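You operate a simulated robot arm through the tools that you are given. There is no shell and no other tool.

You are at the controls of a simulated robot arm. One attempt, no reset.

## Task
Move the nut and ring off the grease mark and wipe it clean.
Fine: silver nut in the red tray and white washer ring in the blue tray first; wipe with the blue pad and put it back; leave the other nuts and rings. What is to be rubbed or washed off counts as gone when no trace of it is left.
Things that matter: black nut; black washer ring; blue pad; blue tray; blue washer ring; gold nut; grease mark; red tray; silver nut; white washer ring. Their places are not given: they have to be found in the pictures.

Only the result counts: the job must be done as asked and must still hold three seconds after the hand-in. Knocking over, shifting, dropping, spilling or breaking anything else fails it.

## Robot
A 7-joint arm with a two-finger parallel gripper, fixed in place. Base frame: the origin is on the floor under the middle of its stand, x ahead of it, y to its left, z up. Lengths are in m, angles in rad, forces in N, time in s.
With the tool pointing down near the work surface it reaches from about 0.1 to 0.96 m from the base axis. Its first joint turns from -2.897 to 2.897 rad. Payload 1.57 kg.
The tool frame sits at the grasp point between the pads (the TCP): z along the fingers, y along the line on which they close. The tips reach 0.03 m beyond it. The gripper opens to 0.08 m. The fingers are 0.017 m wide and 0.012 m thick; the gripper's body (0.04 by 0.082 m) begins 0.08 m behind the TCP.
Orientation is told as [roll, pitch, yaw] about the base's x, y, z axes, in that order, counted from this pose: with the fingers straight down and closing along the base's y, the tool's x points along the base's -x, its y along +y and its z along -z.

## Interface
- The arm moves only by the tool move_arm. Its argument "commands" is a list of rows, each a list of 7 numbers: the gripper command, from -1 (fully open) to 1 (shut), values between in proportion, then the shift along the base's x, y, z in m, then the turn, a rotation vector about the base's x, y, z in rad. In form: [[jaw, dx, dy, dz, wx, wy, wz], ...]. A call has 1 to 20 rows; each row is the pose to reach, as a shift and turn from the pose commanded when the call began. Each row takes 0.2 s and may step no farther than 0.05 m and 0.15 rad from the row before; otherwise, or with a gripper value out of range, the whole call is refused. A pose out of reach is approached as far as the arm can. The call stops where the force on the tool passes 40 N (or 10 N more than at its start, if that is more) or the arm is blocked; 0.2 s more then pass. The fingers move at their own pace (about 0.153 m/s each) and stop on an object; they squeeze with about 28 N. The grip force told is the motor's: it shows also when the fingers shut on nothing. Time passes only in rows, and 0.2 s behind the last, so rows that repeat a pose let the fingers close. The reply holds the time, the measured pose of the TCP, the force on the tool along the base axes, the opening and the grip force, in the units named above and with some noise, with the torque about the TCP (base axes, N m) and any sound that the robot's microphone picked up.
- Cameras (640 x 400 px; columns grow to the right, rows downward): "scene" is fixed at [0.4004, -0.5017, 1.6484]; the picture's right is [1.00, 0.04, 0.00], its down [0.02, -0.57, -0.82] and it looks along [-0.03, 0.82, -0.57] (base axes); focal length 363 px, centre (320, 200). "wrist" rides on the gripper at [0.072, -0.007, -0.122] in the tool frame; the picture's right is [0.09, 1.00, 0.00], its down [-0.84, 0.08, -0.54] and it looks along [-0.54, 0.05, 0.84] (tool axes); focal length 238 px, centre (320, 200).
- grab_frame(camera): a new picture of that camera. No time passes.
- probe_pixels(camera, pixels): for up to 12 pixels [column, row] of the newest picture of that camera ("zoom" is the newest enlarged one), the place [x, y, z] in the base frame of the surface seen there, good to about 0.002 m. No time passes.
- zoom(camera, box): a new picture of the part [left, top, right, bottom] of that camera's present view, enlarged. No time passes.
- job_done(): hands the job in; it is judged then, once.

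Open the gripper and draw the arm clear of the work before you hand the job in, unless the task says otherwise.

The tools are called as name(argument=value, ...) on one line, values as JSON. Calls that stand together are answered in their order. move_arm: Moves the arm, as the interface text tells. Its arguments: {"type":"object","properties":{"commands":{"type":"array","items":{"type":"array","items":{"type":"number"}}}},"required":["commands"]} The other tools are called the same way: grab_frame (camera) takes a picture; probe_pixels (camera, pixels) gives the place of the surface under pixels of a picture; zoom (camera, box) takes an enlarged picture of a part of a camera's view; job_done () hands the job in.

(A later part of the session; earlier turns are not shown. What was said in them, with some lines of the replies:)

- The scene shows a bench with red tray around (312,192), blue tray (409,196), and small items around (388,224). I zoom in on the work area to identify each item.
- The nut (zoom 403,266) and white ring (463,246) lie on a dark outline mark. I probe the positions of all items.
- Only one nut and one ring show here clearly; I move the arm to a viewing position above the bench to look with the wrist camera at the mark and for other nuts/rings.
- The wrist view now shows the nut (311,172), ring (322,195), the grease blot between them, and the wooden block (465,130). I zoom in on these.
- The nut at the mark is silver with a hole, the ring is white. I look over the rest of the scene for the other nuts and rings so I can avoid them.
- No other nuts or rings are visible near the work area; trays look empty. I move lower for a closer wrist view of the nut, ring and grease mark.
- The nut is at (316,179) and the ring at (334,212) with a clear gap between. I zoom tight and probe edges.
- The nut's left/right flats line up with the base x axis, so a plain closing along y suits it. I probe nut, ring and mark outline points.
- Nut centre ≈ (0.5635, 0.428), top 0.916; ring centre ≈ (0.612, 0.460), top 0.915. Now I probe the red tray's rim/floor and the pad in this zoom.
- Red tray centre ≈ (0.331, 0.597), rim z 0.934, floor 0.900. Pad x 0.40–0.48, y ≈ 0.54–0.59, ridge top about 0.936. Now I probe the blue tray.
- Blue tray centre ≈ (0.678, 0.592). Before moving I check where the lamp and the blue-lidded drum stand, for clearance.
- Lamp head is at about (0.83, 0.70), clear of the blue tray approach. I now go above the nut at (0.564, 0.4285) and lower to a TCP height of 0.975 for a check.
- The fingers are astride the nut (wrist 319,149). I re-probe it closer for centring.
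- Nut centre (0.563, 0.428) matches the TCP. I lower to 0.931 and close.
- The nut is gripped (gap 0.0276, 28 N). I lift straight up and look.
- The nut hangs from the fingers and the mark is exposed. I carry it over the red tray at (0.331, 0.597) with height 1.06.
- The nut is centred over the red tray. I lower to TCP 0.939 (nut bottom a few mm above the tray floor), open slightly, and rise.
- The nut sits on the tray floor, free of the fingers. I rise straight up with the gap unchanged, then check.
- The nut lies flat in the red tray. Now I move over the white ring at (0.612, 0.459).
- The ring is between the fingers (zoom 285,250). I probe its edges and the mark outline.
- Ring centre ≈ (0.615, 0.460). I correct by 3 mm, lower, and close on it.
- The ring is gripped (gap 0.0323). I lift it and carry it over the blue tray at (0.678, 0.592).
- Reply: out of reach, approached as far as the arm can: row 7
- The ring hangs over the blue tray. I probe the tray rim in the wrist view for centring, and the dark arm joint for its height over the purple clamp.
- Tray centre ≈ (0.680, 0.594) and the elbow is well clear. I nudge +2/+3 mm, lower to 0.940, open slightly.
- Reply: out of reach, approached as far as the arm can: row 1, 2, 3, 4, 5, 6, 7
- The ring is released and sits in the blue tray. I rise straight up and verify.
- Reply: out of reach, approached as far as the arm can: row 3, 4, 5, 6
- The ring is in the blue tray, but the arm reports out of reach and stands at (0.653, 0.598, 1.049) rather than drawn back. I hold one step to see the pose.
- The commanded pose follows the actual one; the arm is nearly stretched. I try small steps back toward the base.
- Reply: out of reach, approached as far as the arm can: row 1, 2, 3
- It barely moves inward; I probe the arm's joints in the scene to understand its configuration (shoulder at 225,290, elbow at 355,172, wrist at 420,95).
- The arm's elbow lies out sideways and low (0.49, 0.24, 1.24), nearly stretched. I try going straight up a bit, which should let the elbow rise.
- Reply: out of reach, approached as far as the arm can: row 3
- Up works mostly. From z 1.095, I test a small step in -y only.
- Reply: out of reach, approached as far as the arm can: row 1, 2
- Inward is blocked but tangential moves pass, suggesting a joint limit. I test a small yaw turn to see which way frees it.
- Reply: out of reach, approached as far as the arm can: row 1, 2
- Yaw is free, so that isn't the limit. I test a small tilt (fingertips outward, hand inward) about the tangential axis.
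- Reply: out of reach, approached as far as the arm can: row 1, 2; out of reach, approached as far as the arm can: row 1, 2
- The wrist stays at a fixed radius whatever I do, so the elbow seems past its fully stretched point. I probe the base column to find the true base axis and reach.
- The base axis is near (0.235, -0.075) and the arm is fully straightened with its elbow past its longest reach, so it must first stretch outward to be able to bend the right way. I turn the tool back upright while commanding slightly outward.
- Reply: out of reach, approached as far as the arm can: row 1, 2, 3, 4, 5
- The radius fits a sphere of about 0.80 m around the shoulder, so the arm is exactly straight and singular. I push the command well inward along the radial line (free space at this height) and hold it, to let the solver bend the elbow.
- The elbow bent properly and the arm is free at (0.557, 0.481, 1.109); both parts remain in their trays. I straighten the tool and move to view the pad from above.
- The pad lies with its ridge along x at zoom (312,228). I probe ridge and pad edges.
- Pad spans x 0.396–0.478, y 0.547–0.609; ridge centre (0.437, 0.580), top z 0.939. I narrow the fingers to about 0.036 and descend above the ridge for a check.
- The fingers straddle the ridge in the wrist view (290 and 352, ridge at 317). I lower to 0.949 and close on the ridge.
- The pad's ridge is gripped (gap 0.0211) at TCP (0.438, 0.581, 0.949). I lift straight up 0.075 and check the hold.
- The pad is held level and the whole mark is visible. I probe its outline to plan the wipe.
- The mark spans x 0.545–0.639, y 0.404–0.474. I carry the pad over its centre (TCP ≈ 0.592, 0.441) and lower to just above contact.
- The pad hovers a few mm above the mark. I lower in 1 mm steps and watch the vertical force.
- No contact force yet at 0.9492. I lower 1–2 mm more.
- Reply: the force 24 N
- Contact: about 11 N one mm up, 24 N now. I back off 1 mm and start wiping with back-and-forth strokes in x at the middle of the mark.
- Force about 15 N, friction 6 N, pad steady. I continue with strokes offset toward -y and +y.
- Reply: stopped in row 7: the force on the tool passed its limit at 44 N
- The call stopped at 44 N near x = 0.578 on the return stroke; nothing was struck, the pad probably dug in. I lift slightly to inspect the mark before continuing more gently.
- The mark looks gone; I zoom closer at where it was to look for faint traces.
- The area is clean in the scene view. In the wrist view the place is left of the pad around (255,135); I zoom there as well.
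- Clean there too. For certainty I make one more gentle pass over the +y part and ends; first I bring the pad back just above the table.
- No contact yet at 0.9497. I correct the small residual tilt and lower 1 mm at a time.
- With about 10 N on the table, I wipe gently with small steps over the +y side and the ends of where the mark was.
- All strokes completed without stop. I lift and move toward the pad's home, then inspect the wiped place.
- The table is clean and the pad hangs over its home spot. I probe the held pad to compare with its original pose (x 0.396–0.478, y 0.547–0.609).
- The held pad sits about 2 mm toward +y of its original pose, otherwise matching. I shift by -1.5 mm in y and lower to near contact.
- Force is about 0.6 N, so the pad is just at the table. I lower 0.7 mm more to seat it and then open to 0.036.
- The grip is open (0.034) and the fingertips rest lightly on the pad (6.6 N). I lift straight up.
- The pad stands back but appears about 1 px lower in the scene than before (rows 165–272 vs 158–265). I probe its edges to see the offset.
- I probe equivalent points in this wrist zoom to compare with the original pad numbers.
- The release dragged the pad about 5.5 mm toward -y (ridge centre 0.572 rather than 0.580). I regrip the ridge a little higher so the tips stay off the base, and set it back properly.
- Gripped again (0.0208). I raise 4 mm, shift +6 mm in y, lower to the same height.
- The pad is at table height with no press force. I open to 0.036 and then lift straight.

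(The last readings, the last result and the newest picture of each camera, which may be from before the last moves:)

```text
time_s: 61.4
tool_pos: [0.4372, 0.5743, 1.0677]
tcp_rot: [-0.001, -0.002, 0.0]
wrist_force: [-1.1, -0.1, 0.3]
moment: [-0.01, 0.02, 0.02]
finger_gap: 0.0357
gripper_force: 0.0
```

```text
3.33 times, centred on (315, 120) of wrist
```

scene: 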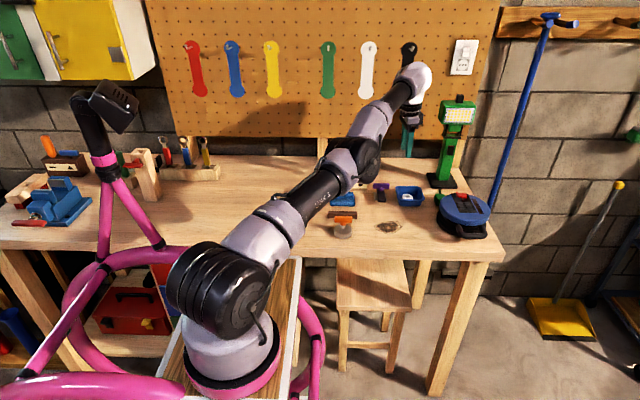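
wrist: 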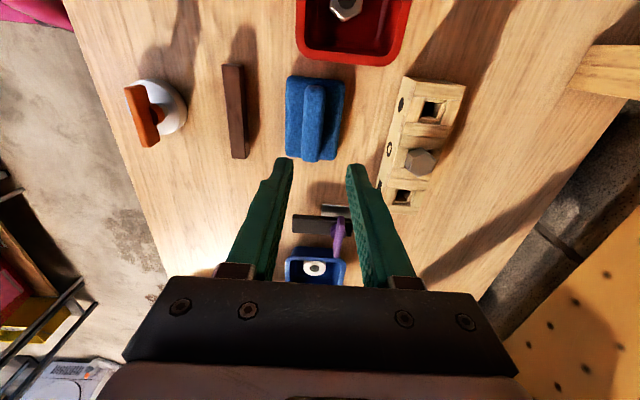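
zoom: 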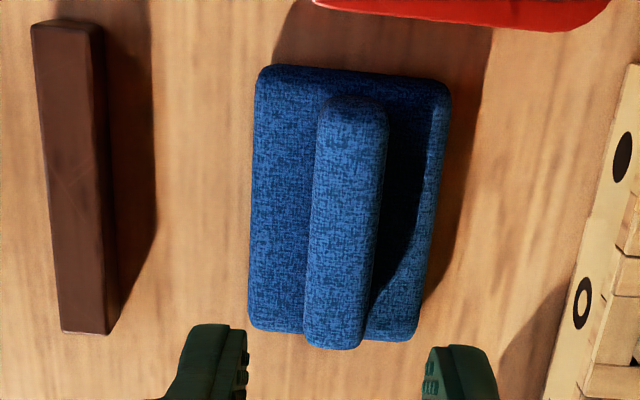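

The pad is now within about 2 mm of its original place. I open the gripper fully while rising and draw the arm back toward its start.

move_arm(commands=[[0.1, 0, 0, 0.03, 0, 0, 0], [-0.5, 0, -0.01, 0.07, 0, 0, 0], [-1, 0, -0.04, 0.1, 0, 0, 0], [-1, 0, -0.08, 0.125, 0, 0, 0], [-1, 0, -0.125, 0.14, 0, 0, 0], [-1, 0, -0.17, 0.145, 0, 0, 0], [-1, 0, -0.215, 0.145, 0, 0, 0], [-1, 0, -0.26, 0.145, 0, 0, 0], [-1, 0, -0.305, 0.145, 0, 0, 0], [-1, 0, -0.35, 0.145, 0, 0, 0], [-1, 0, -0.395, 0.145, 0, 0, 0], [-1, 0, -0.395, 0.145, 0, 0, 0]])

grab_frame(camera="scene")

zoom(camera="scene", box=[280, 160, 440, 260])

zoom(camera="scene", box=[365, 200, 415, 242])

```text
time_s: 64.0
tool_pos: [0.4367, 0.1813, 1.2122]
tcp_rot: [0.0, -0.001, -0.001]
wrist_force: [0.4, 0.7, -0.5]
moment: [-0.03, 0.0, -0.03]
finger_gap: 0.0801
gripper_force: 0.1
```

```text
taken
```

scene: 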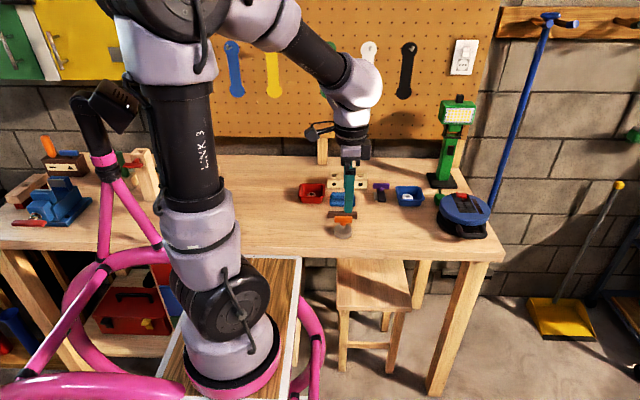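

```text
4.00 times, centred on (360, 210) of scene
```

zoom: 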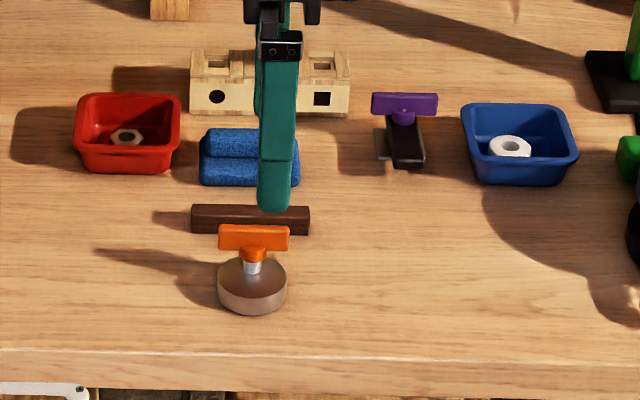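

```text
9.52 times, centred on (390, 221) of scene
```

zoom: 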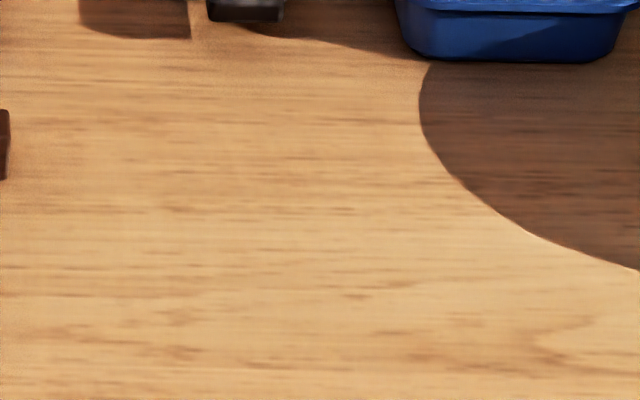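

The silver nut is in the red tray (zoom 127,138), the white ring in the blue tray (510,148), the table is clean where the mark was, the pad is back at its place, all else is unchanged, and the arm is clear with the gripper open. I hand the job in.

job_done()

```text
The job is handed in.
```

I moved the nut and ring off the grease mark, wiped the mark away and handed the job in. I don't have the judge's verdict.

- **Nut and ring:** the silver nut is in the red tray and the white washer ring is in the blue tray. Both were placed before any wiping.
- **Grease mark:** I wiped it with the blue pad in two passes. No trace shows in close-up pictures of the spot.
- **Blue pad:** it is back where it was, to within about 2 mm. My first release left it 5–6 mm off, so I gripped it again and reset it.
- **Other nuts and rings:** I never saw the black nut, gold nut, black ring or blue ring in any picture, so I can't confirm where they are. Everything else visible on the bench looks unmoved.

Two things went wrong along the way:

- **Reach limit:** after I placed the ring, the arm got stuck at full stretch. I freed it without touching anything.
- **Force limit:** one wiping stroke stopped when the force reached 44 N. Nothing was hit, and I finished more gently.

The gripper is open and the arm is back near its starting position.
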